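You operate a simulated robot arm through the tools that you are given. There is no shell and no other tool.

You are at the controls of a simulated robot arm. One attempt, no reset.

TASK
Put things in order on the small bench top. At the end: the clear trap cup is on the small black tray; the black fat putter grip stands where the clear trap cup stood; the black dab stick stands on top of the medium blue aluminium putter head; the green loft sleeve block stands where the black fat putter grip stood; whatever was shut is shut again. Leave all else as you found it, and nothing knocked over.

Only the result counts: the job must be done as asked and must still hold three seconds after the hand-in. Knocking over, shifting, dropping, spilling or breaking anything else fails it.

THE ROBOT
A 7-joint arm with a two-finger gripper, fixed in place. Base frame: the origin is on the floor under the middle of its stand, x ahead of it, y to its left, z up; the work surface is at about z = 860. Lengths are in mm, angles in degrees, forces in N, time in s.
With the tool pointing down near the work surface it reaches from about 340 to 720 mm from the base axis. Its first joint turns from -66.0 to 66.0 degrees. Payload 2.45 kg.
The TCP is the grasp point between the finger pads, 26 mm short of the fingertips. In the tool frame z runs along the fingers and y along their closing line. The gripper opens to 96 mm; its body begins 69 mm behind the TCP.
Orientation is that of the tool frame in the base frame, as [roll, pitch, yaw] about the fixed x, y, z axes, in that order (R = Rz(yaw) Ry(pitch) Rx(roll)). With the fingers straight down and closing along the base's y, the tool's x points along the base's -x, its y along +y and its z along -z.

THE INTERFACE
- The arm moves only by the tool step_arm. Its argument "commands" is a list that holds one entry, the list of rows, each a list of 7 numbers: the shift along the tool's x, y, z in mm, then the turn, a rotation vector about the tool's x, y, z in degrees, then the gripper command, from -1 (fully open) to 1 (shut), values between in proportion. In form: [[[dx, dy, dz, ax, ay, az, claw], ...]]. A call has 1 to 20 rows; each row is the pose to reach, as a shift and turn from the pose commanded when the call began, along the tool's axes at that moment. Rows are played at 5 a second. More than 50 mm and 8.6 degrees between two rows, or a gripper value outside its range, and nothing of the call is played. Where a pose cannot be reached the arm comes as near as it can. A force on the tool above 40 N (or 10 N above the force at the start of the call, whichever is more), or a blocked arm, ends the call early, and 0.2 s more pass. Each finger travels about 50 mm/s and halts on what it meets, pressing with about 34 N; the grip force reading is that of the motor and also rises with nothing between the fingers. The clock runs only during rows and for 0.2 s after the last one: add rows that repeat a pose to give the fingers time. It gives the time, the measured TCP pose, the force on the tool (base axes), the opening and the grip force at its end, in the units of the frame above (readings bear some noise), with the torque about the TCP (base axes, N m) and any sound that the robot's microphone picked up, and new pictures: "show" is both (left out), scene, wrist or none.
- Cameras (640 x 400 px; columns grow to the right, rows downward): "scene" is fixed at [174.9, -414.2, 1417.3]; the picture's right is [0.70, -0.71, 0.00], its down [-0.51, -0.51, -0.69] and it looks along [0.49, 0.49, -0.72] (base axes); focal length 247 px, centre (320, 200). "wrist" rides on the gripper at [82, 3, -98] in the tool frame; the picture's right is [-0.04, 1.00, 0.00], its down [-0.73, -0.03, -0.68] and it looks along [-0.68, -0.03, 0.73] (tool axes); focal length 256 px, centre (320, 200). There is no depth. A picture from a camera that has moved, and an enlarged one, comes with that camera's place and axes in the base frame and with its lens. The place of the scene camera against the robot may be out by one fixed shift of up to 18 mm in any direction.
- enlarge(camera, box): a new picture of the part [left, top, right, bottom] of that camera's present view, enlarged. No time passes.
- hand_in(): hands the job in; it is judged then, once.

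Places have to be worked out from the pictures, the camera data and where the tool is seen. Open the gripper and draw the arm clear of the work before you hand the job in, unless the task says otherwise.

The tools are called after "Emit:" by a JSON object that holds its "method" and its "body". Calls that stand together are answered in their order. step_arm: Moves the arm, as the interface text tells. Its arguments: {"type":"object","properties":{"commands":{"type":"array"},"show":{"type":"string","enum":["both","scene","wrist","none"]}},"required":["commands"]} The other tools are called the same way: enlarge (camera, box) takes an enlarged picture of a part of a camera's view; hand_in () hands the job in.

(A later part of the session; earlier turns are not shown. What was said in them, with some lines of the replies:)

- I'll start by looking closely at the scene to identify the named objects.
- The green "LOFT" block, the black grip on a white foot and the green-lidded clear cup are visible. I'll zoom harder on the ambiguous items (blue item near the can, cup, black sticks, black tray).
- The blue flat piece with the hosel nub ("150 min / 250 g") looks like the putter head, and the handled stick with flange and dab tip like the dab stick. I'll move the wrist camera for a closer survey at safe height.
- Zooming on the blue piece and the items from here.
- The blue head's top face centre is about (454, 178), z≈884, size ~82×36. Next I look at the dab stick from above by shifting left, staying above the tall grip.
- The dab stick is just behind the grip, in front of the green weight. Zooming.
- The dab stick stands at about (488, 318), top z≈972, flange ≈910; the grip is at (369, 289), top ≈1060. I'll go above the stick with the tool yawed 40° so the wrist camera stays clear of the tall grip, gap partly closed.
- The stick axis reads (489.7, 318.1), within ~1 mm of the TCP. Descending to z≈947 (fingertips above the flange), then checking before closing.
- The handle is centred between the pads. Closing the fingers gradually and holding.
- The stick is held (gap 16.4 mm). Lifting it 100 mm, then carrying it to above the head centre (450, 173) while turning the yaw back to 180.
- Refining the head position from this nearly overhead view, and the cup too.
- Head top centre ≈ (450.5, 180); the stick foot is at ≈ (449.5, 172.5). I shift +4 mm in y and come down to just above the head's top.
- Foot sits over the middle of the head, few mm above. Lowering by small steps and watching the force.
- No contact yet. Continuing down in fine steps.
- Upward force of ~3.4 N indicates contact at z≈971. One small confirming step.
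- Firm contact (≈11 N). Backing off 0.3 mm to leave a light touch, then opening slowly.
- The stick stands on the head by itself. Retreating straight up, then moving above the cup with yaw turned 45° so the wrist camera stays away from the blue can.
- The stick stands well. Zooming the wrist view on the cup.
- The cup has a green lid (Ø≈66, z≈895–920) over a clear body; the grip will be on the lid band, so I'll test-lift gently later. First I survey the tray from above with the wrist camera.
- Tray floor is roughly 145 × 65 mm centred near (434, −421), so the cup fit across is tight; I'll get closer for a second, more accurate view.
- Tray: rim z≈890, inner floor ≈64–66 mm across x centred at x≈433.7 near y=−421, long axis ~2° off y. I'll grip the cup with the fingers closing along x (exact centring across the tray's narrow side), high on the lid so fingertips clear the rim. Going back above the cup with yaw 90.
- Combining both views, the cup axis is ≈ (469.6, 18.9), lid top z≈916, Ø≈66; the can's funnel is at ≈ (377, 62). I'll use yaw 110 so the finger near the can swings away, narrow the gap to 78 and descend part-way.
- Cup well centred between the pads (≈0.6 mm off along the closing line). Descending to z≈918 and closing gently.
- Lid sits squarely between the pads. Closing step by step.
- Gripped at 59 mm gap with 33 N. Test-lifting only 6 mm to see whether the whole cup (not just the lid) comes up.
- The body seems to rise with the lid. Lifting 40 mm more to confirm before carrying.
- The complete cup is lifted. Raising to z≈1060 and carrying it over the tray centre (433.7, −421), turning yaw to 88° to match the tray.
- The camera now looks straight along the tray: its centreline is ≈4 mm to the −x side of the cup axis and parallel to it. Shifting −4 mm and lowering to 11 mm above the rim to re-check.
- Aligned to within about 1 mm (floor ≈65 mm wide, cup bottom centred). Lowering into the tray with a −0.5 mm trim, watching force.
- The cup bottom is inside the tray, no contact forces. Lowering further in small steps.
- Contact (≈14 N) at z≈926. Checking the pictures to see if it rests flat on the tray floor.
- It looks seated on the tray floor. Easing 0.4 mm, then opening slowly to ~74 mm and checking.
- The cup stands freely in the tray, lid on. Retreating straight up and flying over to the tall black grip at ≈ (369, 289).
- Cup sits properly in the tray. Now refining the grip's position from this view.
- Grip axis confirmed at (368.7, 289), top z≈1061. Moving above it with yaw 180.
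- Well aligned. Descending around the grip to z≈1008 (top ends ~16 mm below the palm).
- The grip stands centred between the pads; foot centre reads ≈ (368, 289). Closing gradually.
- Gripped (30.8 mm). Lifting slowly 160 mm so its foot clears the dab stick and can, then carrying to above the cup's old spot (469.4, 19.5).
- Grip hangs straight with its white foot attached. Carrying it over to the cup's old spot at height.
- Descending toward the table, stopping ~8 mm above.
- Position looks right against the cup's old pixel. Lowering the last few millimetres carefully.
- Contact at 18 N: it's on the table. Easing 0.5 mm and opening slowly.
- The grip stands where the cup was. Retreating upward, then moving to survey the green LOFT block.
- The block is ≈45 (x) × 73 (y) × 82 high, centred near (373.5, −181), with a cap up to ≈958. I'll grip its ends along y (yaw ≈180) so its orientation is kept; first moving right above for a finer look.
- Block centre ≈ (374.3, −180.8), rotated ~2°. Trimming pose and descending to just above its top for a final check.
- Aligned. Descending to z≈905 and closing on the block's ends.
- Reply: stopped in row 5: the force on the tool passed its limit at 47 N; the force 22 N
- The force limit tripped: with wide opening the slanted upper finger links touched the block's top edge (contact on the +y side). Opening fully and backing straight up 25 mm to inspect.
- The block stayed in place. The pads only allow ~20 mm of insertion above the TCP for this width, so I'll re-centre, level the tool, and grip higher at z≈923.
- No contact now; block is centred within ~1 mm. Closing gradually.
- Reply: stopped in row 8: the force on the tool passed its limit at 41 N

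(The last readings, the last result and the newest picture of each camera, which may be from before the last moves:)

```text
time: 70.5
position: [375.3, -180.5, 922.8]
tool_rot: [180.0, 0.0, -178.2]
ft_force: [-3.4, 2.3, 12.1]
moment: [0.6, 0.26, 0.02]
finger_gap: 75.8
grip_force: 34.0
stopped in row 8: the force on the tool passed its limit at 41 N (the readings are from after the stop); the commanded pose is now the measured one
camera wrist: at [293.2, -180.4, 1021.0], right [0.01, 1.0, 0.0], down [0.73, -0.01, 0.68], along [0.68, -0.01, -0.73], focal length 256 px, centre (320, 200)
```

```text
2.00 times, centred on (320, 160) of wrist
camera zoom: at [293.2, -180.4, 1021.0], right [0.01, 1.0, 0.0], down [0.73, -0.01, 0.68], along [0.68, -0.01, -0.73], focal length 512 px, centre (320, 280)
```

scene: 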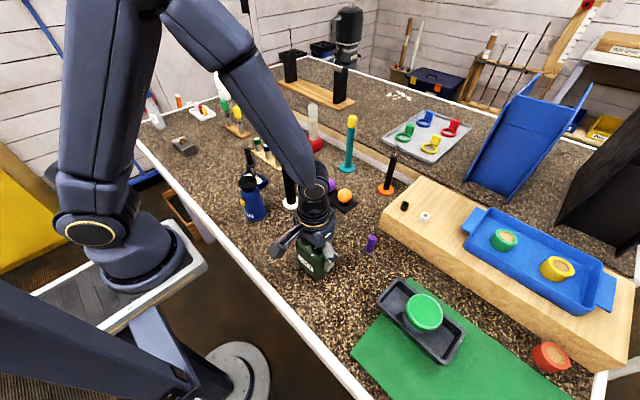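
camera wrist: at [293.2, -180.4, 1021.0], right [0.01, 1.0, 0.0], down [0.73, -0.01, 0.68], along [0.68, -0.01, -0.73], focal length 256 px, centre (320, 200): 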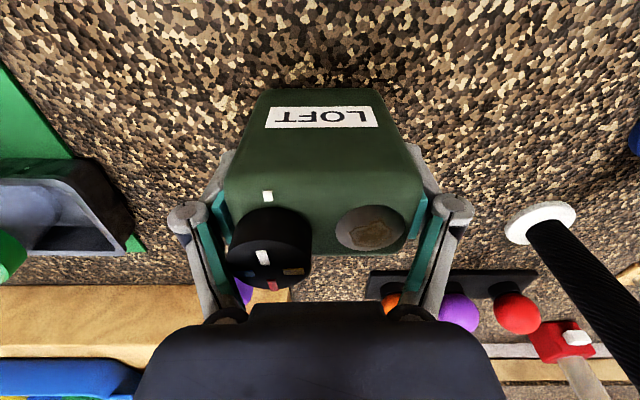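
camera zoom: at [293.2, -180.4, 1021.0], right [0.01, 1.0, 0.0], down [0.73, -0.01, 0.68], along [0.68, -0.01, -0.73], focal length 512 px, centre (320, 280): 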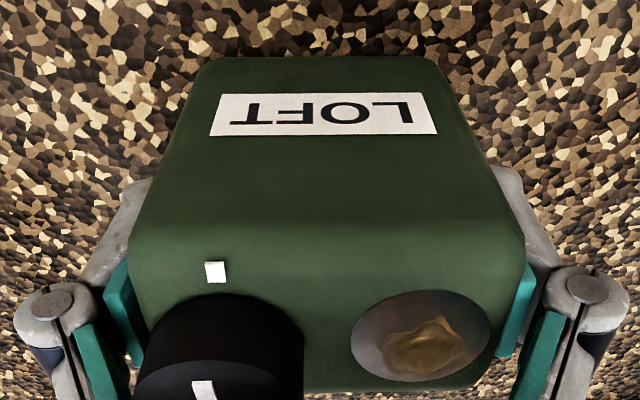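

Closing produced a strong upward reaction (41 N), probably the knuckles bearing on the top edges. I'll reopen, rise ~9 mm, and regrip higher so only the pads touch.

Emit:
{"method": "step_arm", "body": {"commands": [[[0, 0, 0, 0, 0, 0, -0.5], [0, 0, 0, 0, 0, 0, -0.8], [0, 0, 0, 0, 0, 0, -1], [0, 0, -4, 0, 0, 0, -1], [0, 0, -9, 0, 0, 0, -1], [0, 0, -9, 0, 0, 0, -1]]], "show": "both"}}

Emit:
{"method": "enlarge", "body": {"camera": "wrist", "box": [200, 60, 440, 260]}}

Emit:
{"method": "enlarge", "body": {"camera": "scene", "box": [270, 200, 370, 290]}}

```text
time: 71.9
position: [375.4, -180.6, 932.0]
tool_rot: [180.0, 0.0, -178.2]
ft_force: [0.3, 0.8, -0.8]
moment: [-0.02, 0.0, 0.01]
finger_gap: 96.0
grip_force: 0.2
camera wrist: at [293.4, -180.5, 1029.8], right [0.01, 1.0, 0.0], down [0.73, -0.01, 0.68], along [0.68, -0.01, -0.73], focal length 256 px, centre (320, 200)
```

scene: 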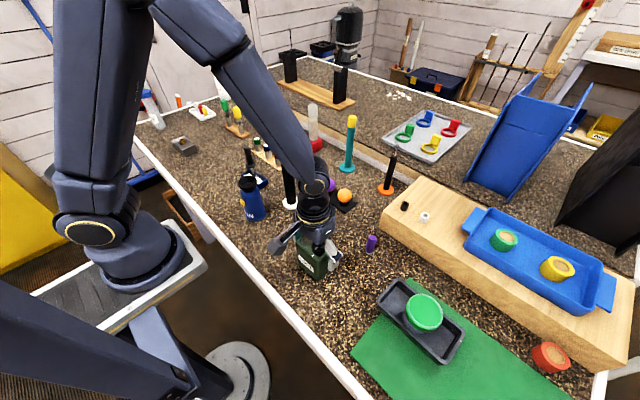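
wrist: 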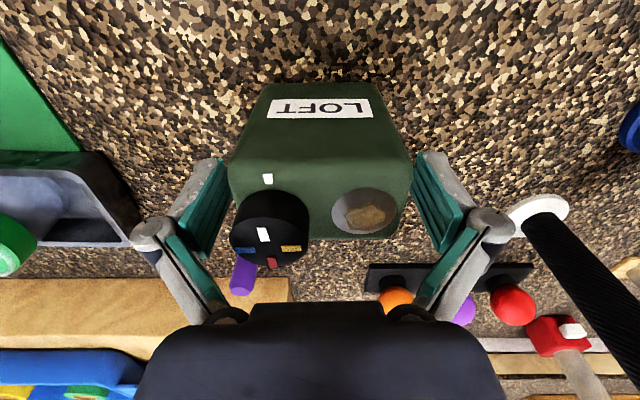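

```text
2.00 times, centred on (320, 160) of wrist
camera zoom: at [293.4, -180.5, 1029.8], right [0.01, 1.0, 0.0], down [0.73, -0.01, 0.68], along [0.68, -0.01, -0.73], focal length 512 px, centre (320, 280)
```

zoom: 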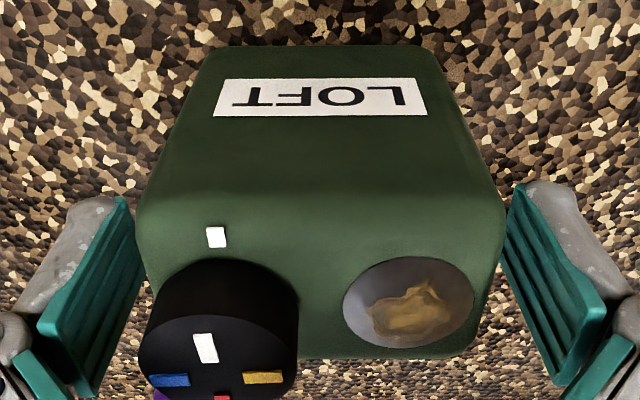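

```text
4.44 times, centred on (320, 245) of scene
camera zoom: at [174.9, -414.2, 1417.3], right [0.7, -0.71, 0.0], down [-0.51, -0.51, -0.69], along [0.49, 0.49, -0.72], focal length 1097 px, centre (320, 0)
```

zoom: 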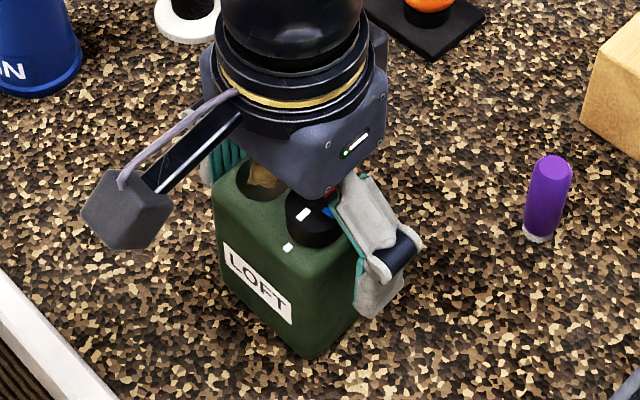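

Now the pads alone should bear on the end faces. Closing again gradually.

Emit:
{"method": "step_arm", "body": {"commands": [[[0, 0, 0, 0, 0, 0, -0.8], [0, 0, 0, 0, 0, 0, -0.7], [0, 0, 0, 0, 0, 0, -0.62], [0, 0, 0, 0, 0, 0, -0.57], [0, 0, 0, 0, 0, 0, -0.52], [0, 0, 0, 0, 0, 0, -0.52]]], "show": "wrist"}}

Emit:
{"method": "enlarge", "body": {"camera": "wrist", "box": [200, 60, 440, 260]}}

```text
time: 73.3
position: [375.6, -180.4, 931.2]
tool_rot: [179.9, 0.1, -178.3]
ft_force: [-2.1, 1.9, 8.5]
moment: [0.16, 0.12, -0.14]
finger_gap: 73.8
grip_force: 34.3
camera wrist: at [293.3, -180.3, 1030.0], right [0.01, 1.0, 0.0], down [0.73, -0.01, 0.68], along [0.68, -0.01, -0.73], focal length 256 px, centre (320, 200)
```

wrist: 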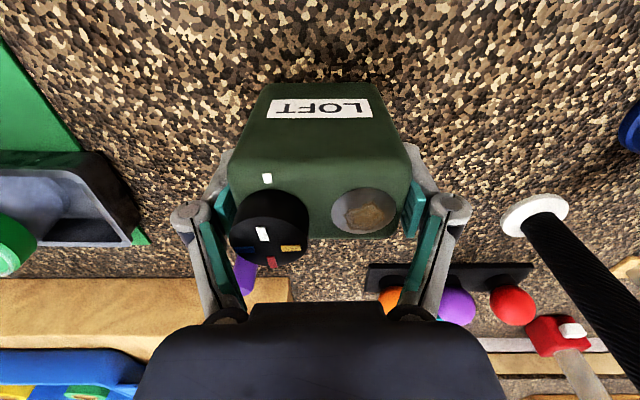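

```text
2.00 times, centred on (320, 160) of wrist
camera zoom: at [293.3, -180.3, 1030.0], right [0.01, 1.0, 0.0], down [0.73, -0.01, 0.68], along [0.68, -0.01, -0.73], focal length 512 px, centre (320, 280)
```

zoom: 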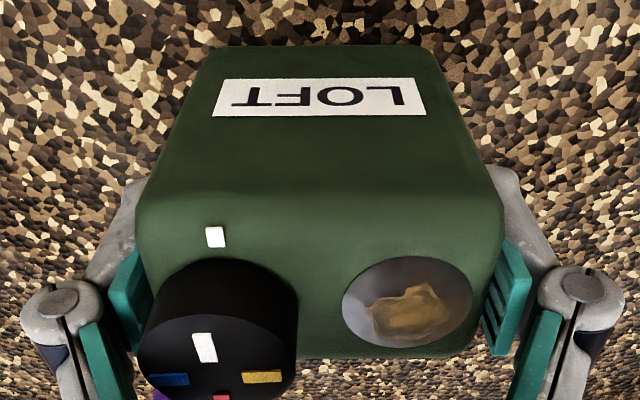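

Held at 73.8 mm with 34 N. Test-lifting 8 mm slowly.

Emit:
{"method": "step_arm", "body": {"commands": [[[0, 0, 0, 0, 0, 0, 0], [0, 0, -2, 0, 0, 0, 0.3], [0, 0, -4, 0, 0, 0, 0.3], [0, 0, -6, 0, 0, 0, 0.3], [0, 0, -8, 0, 0, 0, 0.3], [0, 0, -8, 0, 0, 0, 0.3]]], "show": "both"}}

Emit:
{"method": "enlarge", "body": {"camera": "wrist", "box": [200, 60, 440, 260]}}

Emit:
{"method": "enlarge", "body": {"camera": "scene", "box": [270, 200, 370, 290]}}

```text
time: 74.7
position: [374.5, -180.9, 939.3]
tool_rot: [180.0, 0.1, -178.2]
ft_force: [-0.7, 0.2, -1.6]
moment: [-0.01, -0.02, 0.01]
finger_gap: 73.5
grip_force: 34.0
camera wrist: at [293.2, -180.6, 1037.7], right [0.01, 1.0, 0.0], down [0.73, -0.01, 0.68], along [0.68, -0.01, -0.73], focal length 256 px, centre (320, 200)
```

scene: 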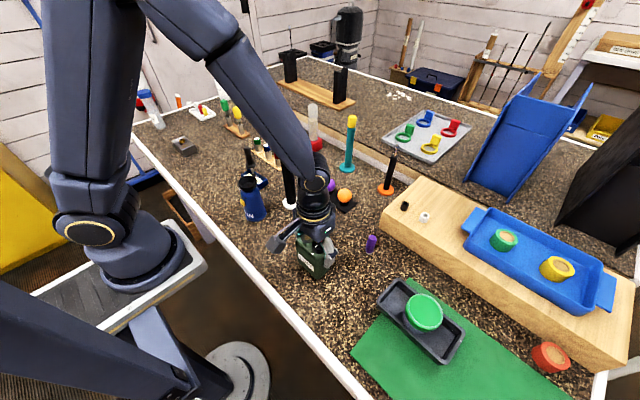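
wrist: 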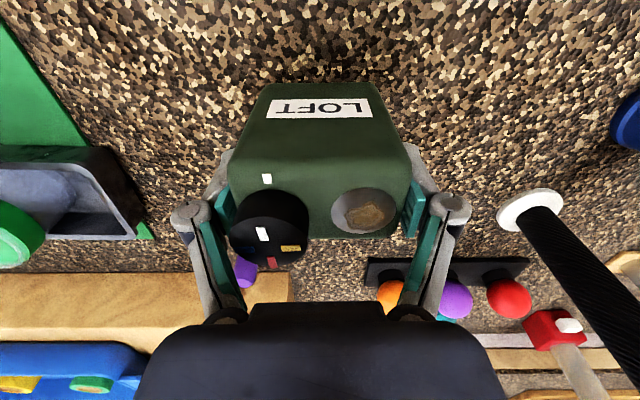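

```text
2.00 times, centred on (320, 160) of wrist
camera zoom: at [293.2, -180.6, 1037.7], right [0.01, 1.0, 0.0], down [0.73, -0.01, 0.68], along [0.68, -0.01, -0.73], focal length 512 px, centre (320, 280)
```

zoom: 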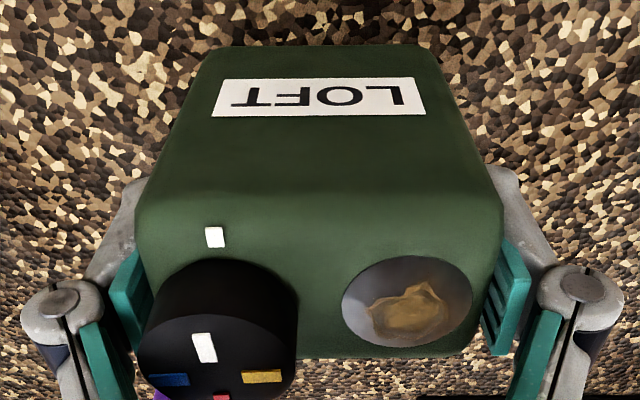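

```text
4.44 times, centred on (320, 245) of scene
camera zoom: at [175.0, -414.2, 1417.3], right [0.7, -0.71, 0.0], down [-0.51, -0.51, -0.69], along [0.49, 0.49, -0.72], focal length 1097 px, centre (320, 0)
```

zoom: 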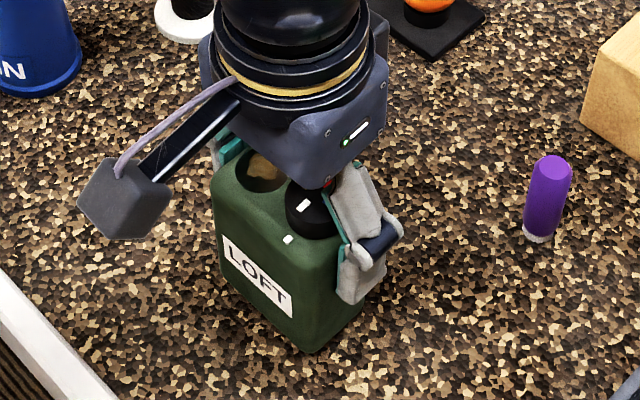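

The whole block lifts cleanly. Raising to z≈1149 (its base above all tall items) and carrying it over to the grip's old spot (368.5, 289).

Emit:
{"method": "step_arm", "body": {"commands": [[[0, 0, -10, 0, 0, 0, 0.3], [0, 0, -35, 0, 0, 0, 0.3], [0, 0, -70, 0, 0, 0, 0.3], [0, 0, -105, 0, 0, 0, 0.3], [0, 0, -140, 0, 0, 0, 0.3], [0, 0, -175, 0, 0, 0, 0.3], [0, 0, -200, 0, 0, 0, 0.3], [0, 0, -210, 0, 0, 0, 0.3], [0, 0, -210, 0, 0, 0, 0.3]]], "show": "both"}}

```text
time: 76.7
position: [375.3, -179.5, 1149.1]
tool_rot: [180.0, 0.0, -178.3]
ft_force: [-0.6, 0.2, -1.3]
moment: [-0.02, -0.01, 0.03]
finger_gap: 73.6
grip_force: 34.3
camera wrist: at [292.4, -180.3, 1248.1], right [0.01, 1.0, 0.0], down [0.73, -0.01, 0.68], along [0.68, -0.01, -0.73], focal length 256 px, centre (320, 200)
```

scene: 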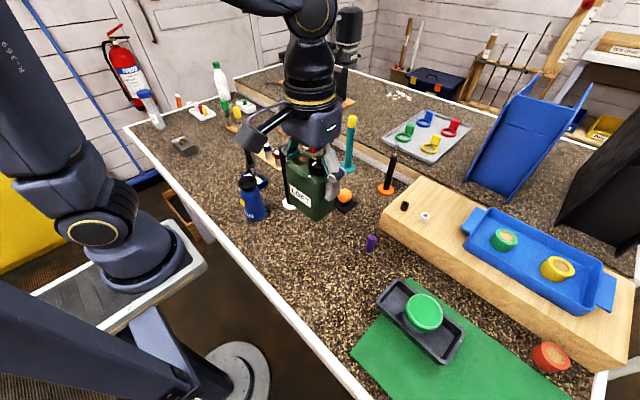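
wrist: 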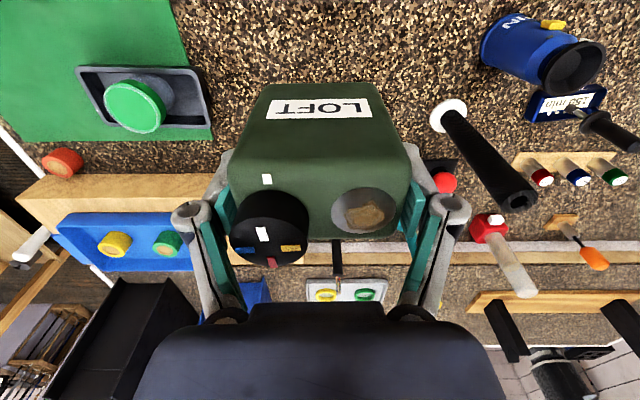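

Firmly held. Carrying laterally at this height.

Emit:
{"method": "step_arm", "body": {"commands": [[[-0.3, 15, 0, 0, 0, 0, 0.3], [-0.8, 45, 0, 0, 0, 0, 0.3], [-1.6, 85, 0, 0, 0, 0, 0.3], [-2.3, 125, 0, 0, 0, 0, 0.3], [-3.1, 165, 0, 0, 0, 0, 0.3], [-3.8, 205, 0, 0, 0, 0, 0.3], [-4.6, 245, 0, 0, 0, 0, 0.3], [-5.3, 285, 0, 0, 0, 0, 0.3], [-6.1, 325, 0, 0, 0, 0, 0.3], [-6.8, 365, 0, 0, 0, 0, 0.3], [-7.5, 405, 0, 0, 0, 0, 0.3], [-8.2, 440, 0, 0, 0, 0, 0.3], [-8.7, 462, 0, 0, 0, 0, 0.3], [-8.8, 469.6, 0, 0, 0, 0, 0.3], [-8.8, 469.6, 0, 0, 0, 0, 0.3]]], "show": "both"}}

```text
time: 79.9
position: [369.4, 290.0, 1150.0]
tool_rot: [180.0, 0.0, -178.3]
ft_force: [0.0, -1.5, -2.3]
moment: [0.02, 0.03, 0.01]
finger_gap: 73.4
grip_force: 33.5
camera wrist: at [287.6, 289.1, 1248.5], right [0.01, 1.0, 0.0], down [0.73, -0.01, 0.68], along [0.68, -0.01, -0.73], focal length 256 px, centre (320, 200)
```

scene: 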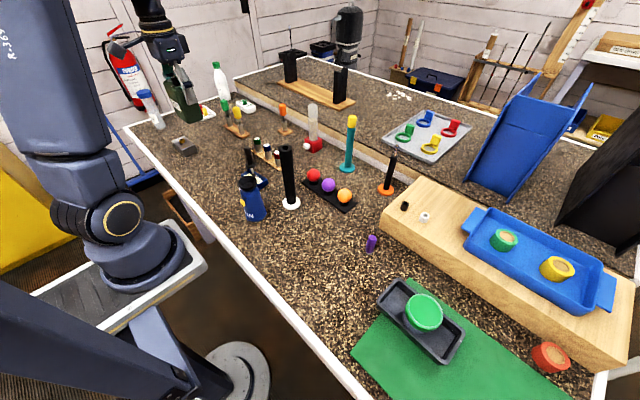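
wrist: 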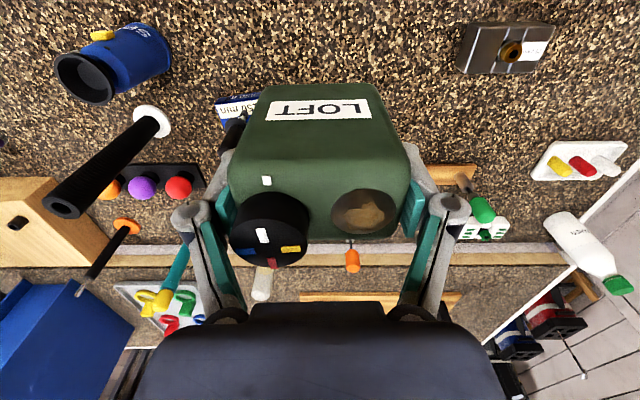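

Clear surroundings at the drop spot. Descending to ~7 mm above the table.

Emit:
{"method": "step_arm", "body": {"commands": [[[0.5, -0.5, 20, 0, 0, 0, 0.3], [0.5, -0.5, 55, 0, 0, 0, 0.3], [0.5, -0.5, 90, 0, 0, 0, 0.3], [0.5, -0.5, 125, 0, 0, 0, 0.3], [0.5, -0.5, 160, 0, 0, 0, 0.3], [0.5, -0.5, 190, 0, 0, 0, 0.3], [0.5, -0.5, 205, 0, 0, 0, 0.3], [0.5, -0.5, 212, 0, 0, 0, 0.3], [0.5, -0.5, 212, 0, 0, 0, 0.3]]], "show": "both"}}

Emit:
{"method": "enlarge", "body": {"camera": "scene", "box": [170, 110, 290, 210]}}

```text
time: 81.9
position: [369.0, 287.8, 936.4]
tool_rot: [-180.0, 0.1, -178.2]
ft_force: [0.3, 0.8, -1.4]
moment: [-0.01, -0.03, 0.02]
finger_gap: 73.7
grip_force: 34.1
camera wrist: at [287.5, 288.2, 1035.0], right [0.01, 1.0, 0.0], down [0.73, -0.01, 0.68], along [0.68, -0.01, -0.73], focal length 256 px, centre (320, 200)
```

scene: 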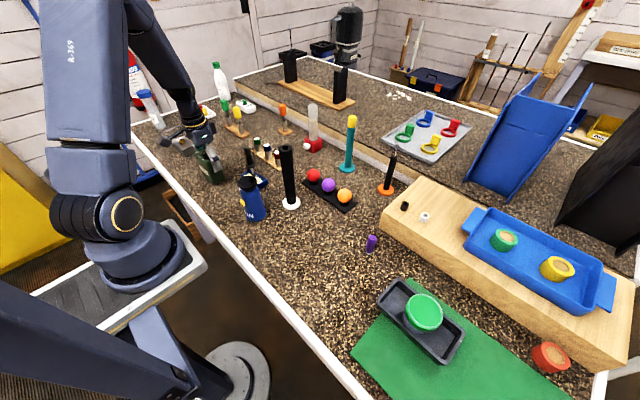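
wrist: 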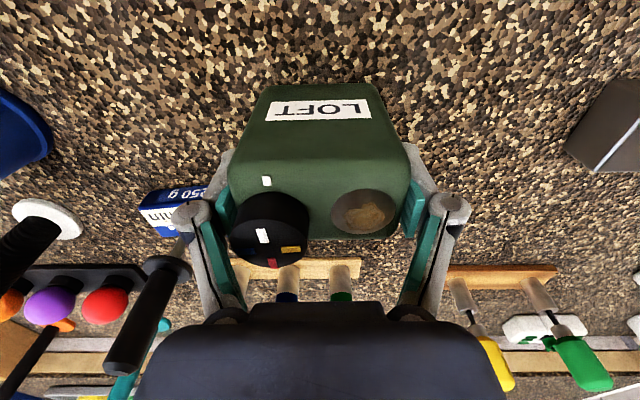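

```text
4.00 times, centred on (230, 160) of scene
camera zoom: at [175.0, -414.2, 1417.3], right [0.7, -0.71, 0.0], down [-0.51, -0.51, -0.69], along [0.49, 0.49, -0.72], focal length 987 px, centre (680, 360)
```

zoom: 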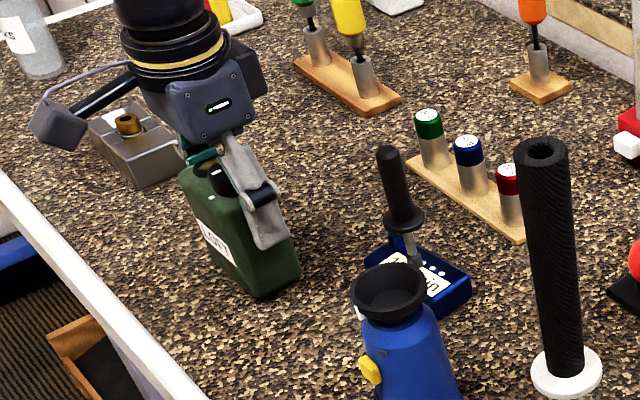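

Position matches the old foot location. Lowering the last millimetres with force watch.

Emit:
{"method": "step_arm", "body": {"commands": [[[0, 0.5, 1.5, 0, 0, 0, 0.3], [0, 0.5, 3.5, 0, 0, 0, 0.3], [0, 0.5, 3.5, 0, 0, 0, 0.3]]], "show": "none"}}

```text
time: 82.7
position: [369.0, 289.0, 932.7]
tool_rot: [-180.0, 0.1, -178.2]
ft_force: [0.1, 0.6, -1.3]
moment: [0.02, -0.02, 0.01]
finger_gap: 73.4
grip_force: 34.0
```

Emit:
{"method": "step_arm", "body": {"commands": [[[0, 0, 0.8, 0, 0, 0, 0.3], [0, 0, 1.5, 0, 0, 0, 0.3], [0, 0, 1.5, 0, 0, 0, 0.3]]], "show": "none"}}

```text
time: 83.5
position: [370.0, 289.9, 931.9]
tool_rot: [-180.0, 0.2, -178.3]
ft_force: [-0.6, 0.1, -0.9]
moment: [0.03, -0.03, 0.02]
finger_gap: 73.6
grip_force: 34.0
```

Emit:
{"method": "step_arm", "body": {"commands": [[[0, 0, 0.6, 0, 0, 0, 0.3], [0, 0, 1.1, 0, 0, 0, 0.3], [0, 0, 1.1, 0, 0, 0, 0.3]]], "show": "none"}}

```text
time: 84.3
position: [370.2, 289.7, 932.2]
tool_rot: [180.0, 0.1, -178.2]
ft_force: [-2.6, -5.1, 21.2]
moment: [-0.4, 0.3, -0.12]
finger_gap: 73.6
grip_force: 33.8
```

On the table (21 N). Easing 0.6 mm, then opening fully and checking.

Emit:
{"method": "step_arm", "body": {"commands": [[[0, 0, -0.6, 0, 0, 0, 0.3], [0, 0, -0.6, 0, 0, 0, -0.5], [0, 0, -0.6, 0, 0, 0, -0.6], [0, 0, -0.6, 0, 0, 0, -0.7], [0, 0, -0.6, 0, 0, 0, -0.85], [0, 0, -0.6, 0, 0, 0, -1], [0, 0, -0.6, 0, 0, 0, -1]]], "show": "both"}}

Emit:
{"method": "enlarge", "body": {"camera": "scene", "box": [170, 110, 290, 210]}}

```text
time: 85.9
position: [371.0, 289.0, 931.4]
tool_rot: [-180.0, 0.1, -178.2]
ft_force: [-0.5, -0.5, -0.4]
moment: [-0.02, 0.0, 0.01]
finger_gap: 96.1
grip_force: 0.2
camera wrist: at [287.4, 289.2, 1029.9], right [0.01, 1.0, 0.0], down [0.73, -0.01, 0.68], along [0.68, -0.01, -0.73], focal length 256 px, centre (320, 200)
```

scene: 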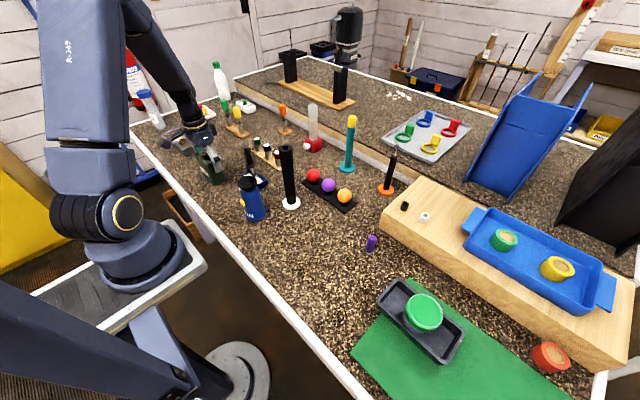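
wrist: 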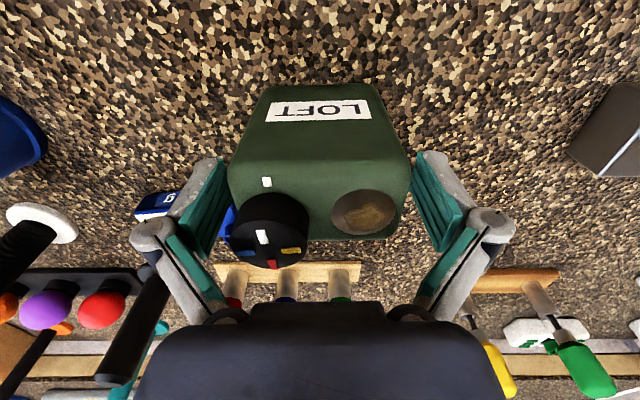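

```text
4.00 times, centred on (230, 160) of scene
camera zoom: at [174.9, -414.2, 1417.3], right [0.7, -0.71, 0.0], down [-0.51, -0.51, -0.69], along [0.49, 0.49, -0.72], focal length 987 px, centre (680, 360)
```

zoom: 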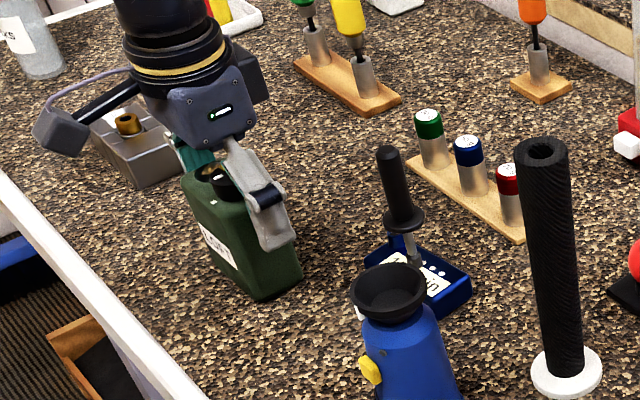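

The block stands at the target. Retreating straight up, then to the neutral starting position for a final inspection.

Emit:
{"method": "step_arm", "body": {"commands": [[[0, 0, -10, 0, 0, 0, -1], [0, 0, -35, 0, 0, 0, -1], [0, 0, -75, 0, 0, 0, -1], [0, 0, -120, 0, 0, 0, -1], [0, 0, -165, 0, 0, 0, -1], [0, 0, -205, 0, 0, 0, -1], [5, -25, -210, 0, 0, 0, -1], [12, -60, -212, 0, 0, 0, -1], [22, -100, -213, 0, 0, 1, -1], [30, -140, -213, 0, 0, 1.8, -1], [33, -171, -213, 0, 0, 1.8, -1], [33, -171, -213, 0, 0, 1.8, -1]]], "show": "both"}}

Emit:
{"method": "enlarge", "body": {"camera": "scene", "box": [150, 90, 310, 220]}}

Emit:
{"method": "enlarge", "body": {"camera": "scene", "box": [340, 220, 500, 370]}}

Emit:
{"method": "enlarge", "body": {"camera": "wrist", "box": [230, 20, 600, 220]}}

```text
time: 88.5
position: [341.5, 115.4, 1144.2]
tool_rot: [-180.0, 0.2, 179.9]
ft_force: [0.4, 0.3, -0.4]
moment: [0.02, -0.01, 0.02]
finger_gap: 96.1
grip_force: 0.0
camera wrist: at [259.7, 119.2, 1242.6], right [0.04, 1.0, 0.0], down [0.73, -0.03, 0.68], along [0.68, -0.03, -0.73], focal length 256 px, centre (320, 200)
```

scene: 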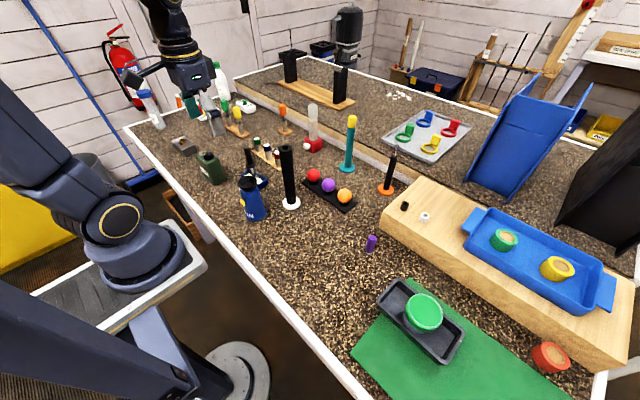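
wrist: 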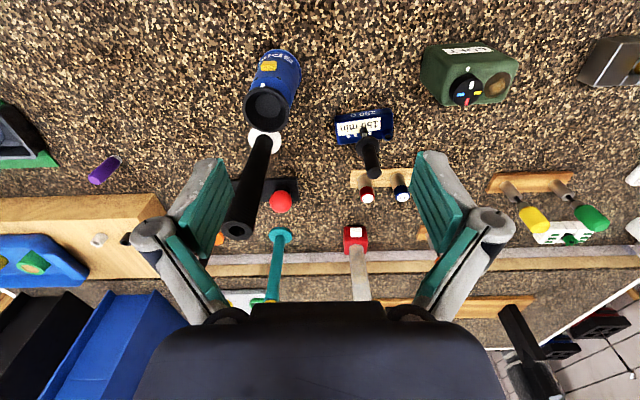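

```text
3.08 times, centred on (230, 155) of scene
camera zoom: at [174.9, -414.2, 1417.3], right [0.7, -0.71, 0.0], down [-0.51, -0.51, -0.69], along [0.49, 0.49, -0.72], focal length 759 px, centre (597, 338)
```

zoom: 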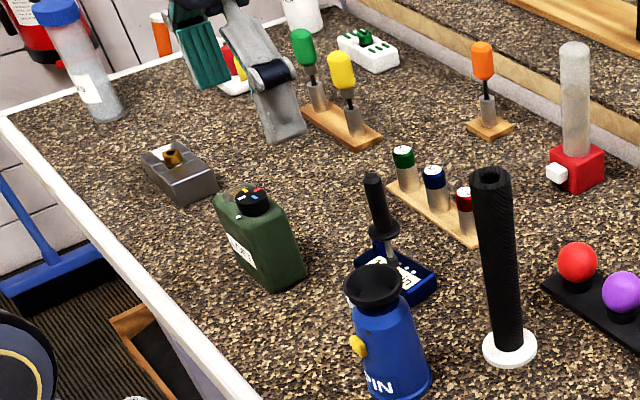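

```text
2.67 times, centred on (420, 295) of scene
camera zoom: at [174.9, -414.2, 1417.3], right [0.7, -0.71, 0.0], down [-0.51, -0.51, -0.69], along [0.49, 0.49, -0.72], focal length 658 px, centre (53, -53)
```

zoom: 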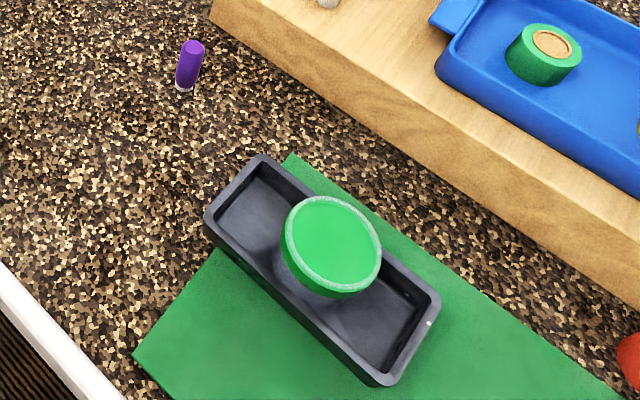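

```text
1.73 times, centred on (415, 120) of wrist
camera zoom: at [259.7, 119.2, 1242.6], right [0.04, 1.0, 0.0], down [0.73, -0.03, 0.68], along [0.68, -0.03, -0.73], focal length 443 px, centre (156, 338)
```

zoom: 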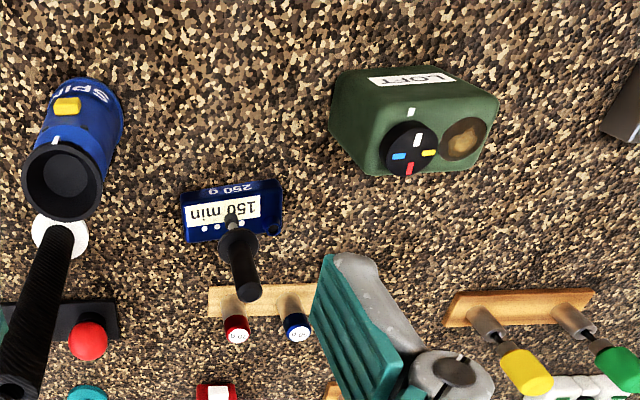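

Everything looks in order. Before handing in, I double-check the identity of the "dab stick" against the other black stick (on the orange foot) and the state of the other items.

Emit:
{"method": "enlarge", "body": {"camera": "scene", "box": [370, 140, 410, 205]}}

Emit:
{"method": "enlarge", "body": {"camera": "scene", "box": [235, 140, 285, 195]}}

Emit:
{"method": "enlarge", "body": {"camera": "scene", "box": [330, 105, 370, 180]}}

```text
6.15 times, centred on (390, 172) of scene
camera zoom: at [174.9, -414.2, 1417.3], right [0.7, -0.71, 0.0], down [-0.51, -0.51, -0.69], along [0.49, 0.49, -0.72], focal length 1519 px, centre (-111, 369)
```

zoom: 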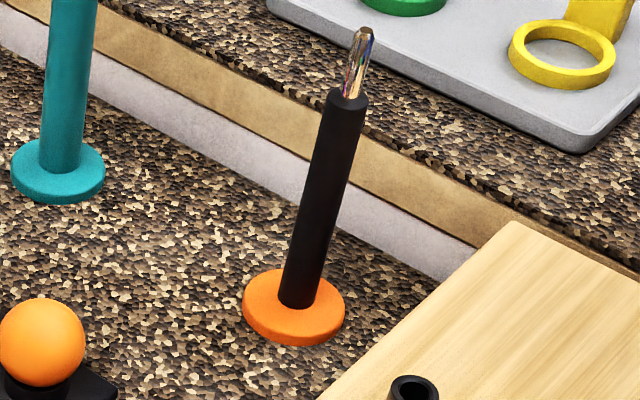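

```text
7.27 times, centred on (260, 168) of scene
camera zoom: at [174.9, -414.2, 1417.3], right [0.7, -0.71, 0.0], down [-0.51, -0.51, -0.69], along [0.49, 0.49, -0.72], focal length 1795 px, centre (756, 436)
```

zoom: 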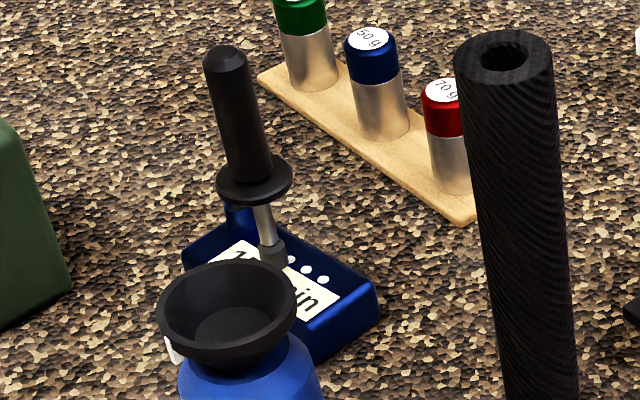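

```text
5.33 times, centred on (350, 142) of scene
camera zoom: at [174.9, -414.2, 1417.3], right [0.7, -0.71, 0.0], down [-0.51, -0.51, -0.69], along [0.49, 0.49, -0.72], focal length 1316 px, centre (160, 507)
```

zoom: 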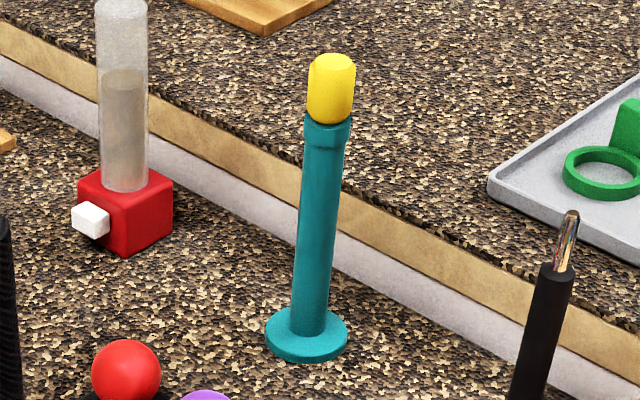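

The stick with handle, guard and dab tip (within reach, free-standing) is the one I placed; the orange-footed one is untouched and out of reach. Cup lid is on, grip and block stand, nothing else moved, gripper is open and clear, so I hand in.

Emit:
{"method": "hand_in", "body": {}}

```text
The job is handed in.
```

I've handed the job in. The final pictures show each item in place:

- **Clear trap cup:** it stands in the small black tray with its green lid still shut.
- **Black fat putter grip:** it stands where the cup was, at about (469, 20).
- **Black dab stick:** it stands upright on the blue putter head.
- **Green loft sleeve block:** it stands where the grip was, at about (369, 289), in nearly the same orientation as before.

- **Contact with the block:** the first try at gripping the loft block tripped the force limit at about 47 N when a finger touched it. The second try tripped it at 41 N while closing. The block did not visibly move. I regripped it higher and carried it without trouble.
- **Which stick:** I read "dab stick" as the free-standing one with a handle, guard disc and dark tip. The other black stick, on an orange foot, was at the edge of the arm's reach and I left it alone.

I saw nothing else moved or knocked over. The gripper is open and the arm is clear of the bench.
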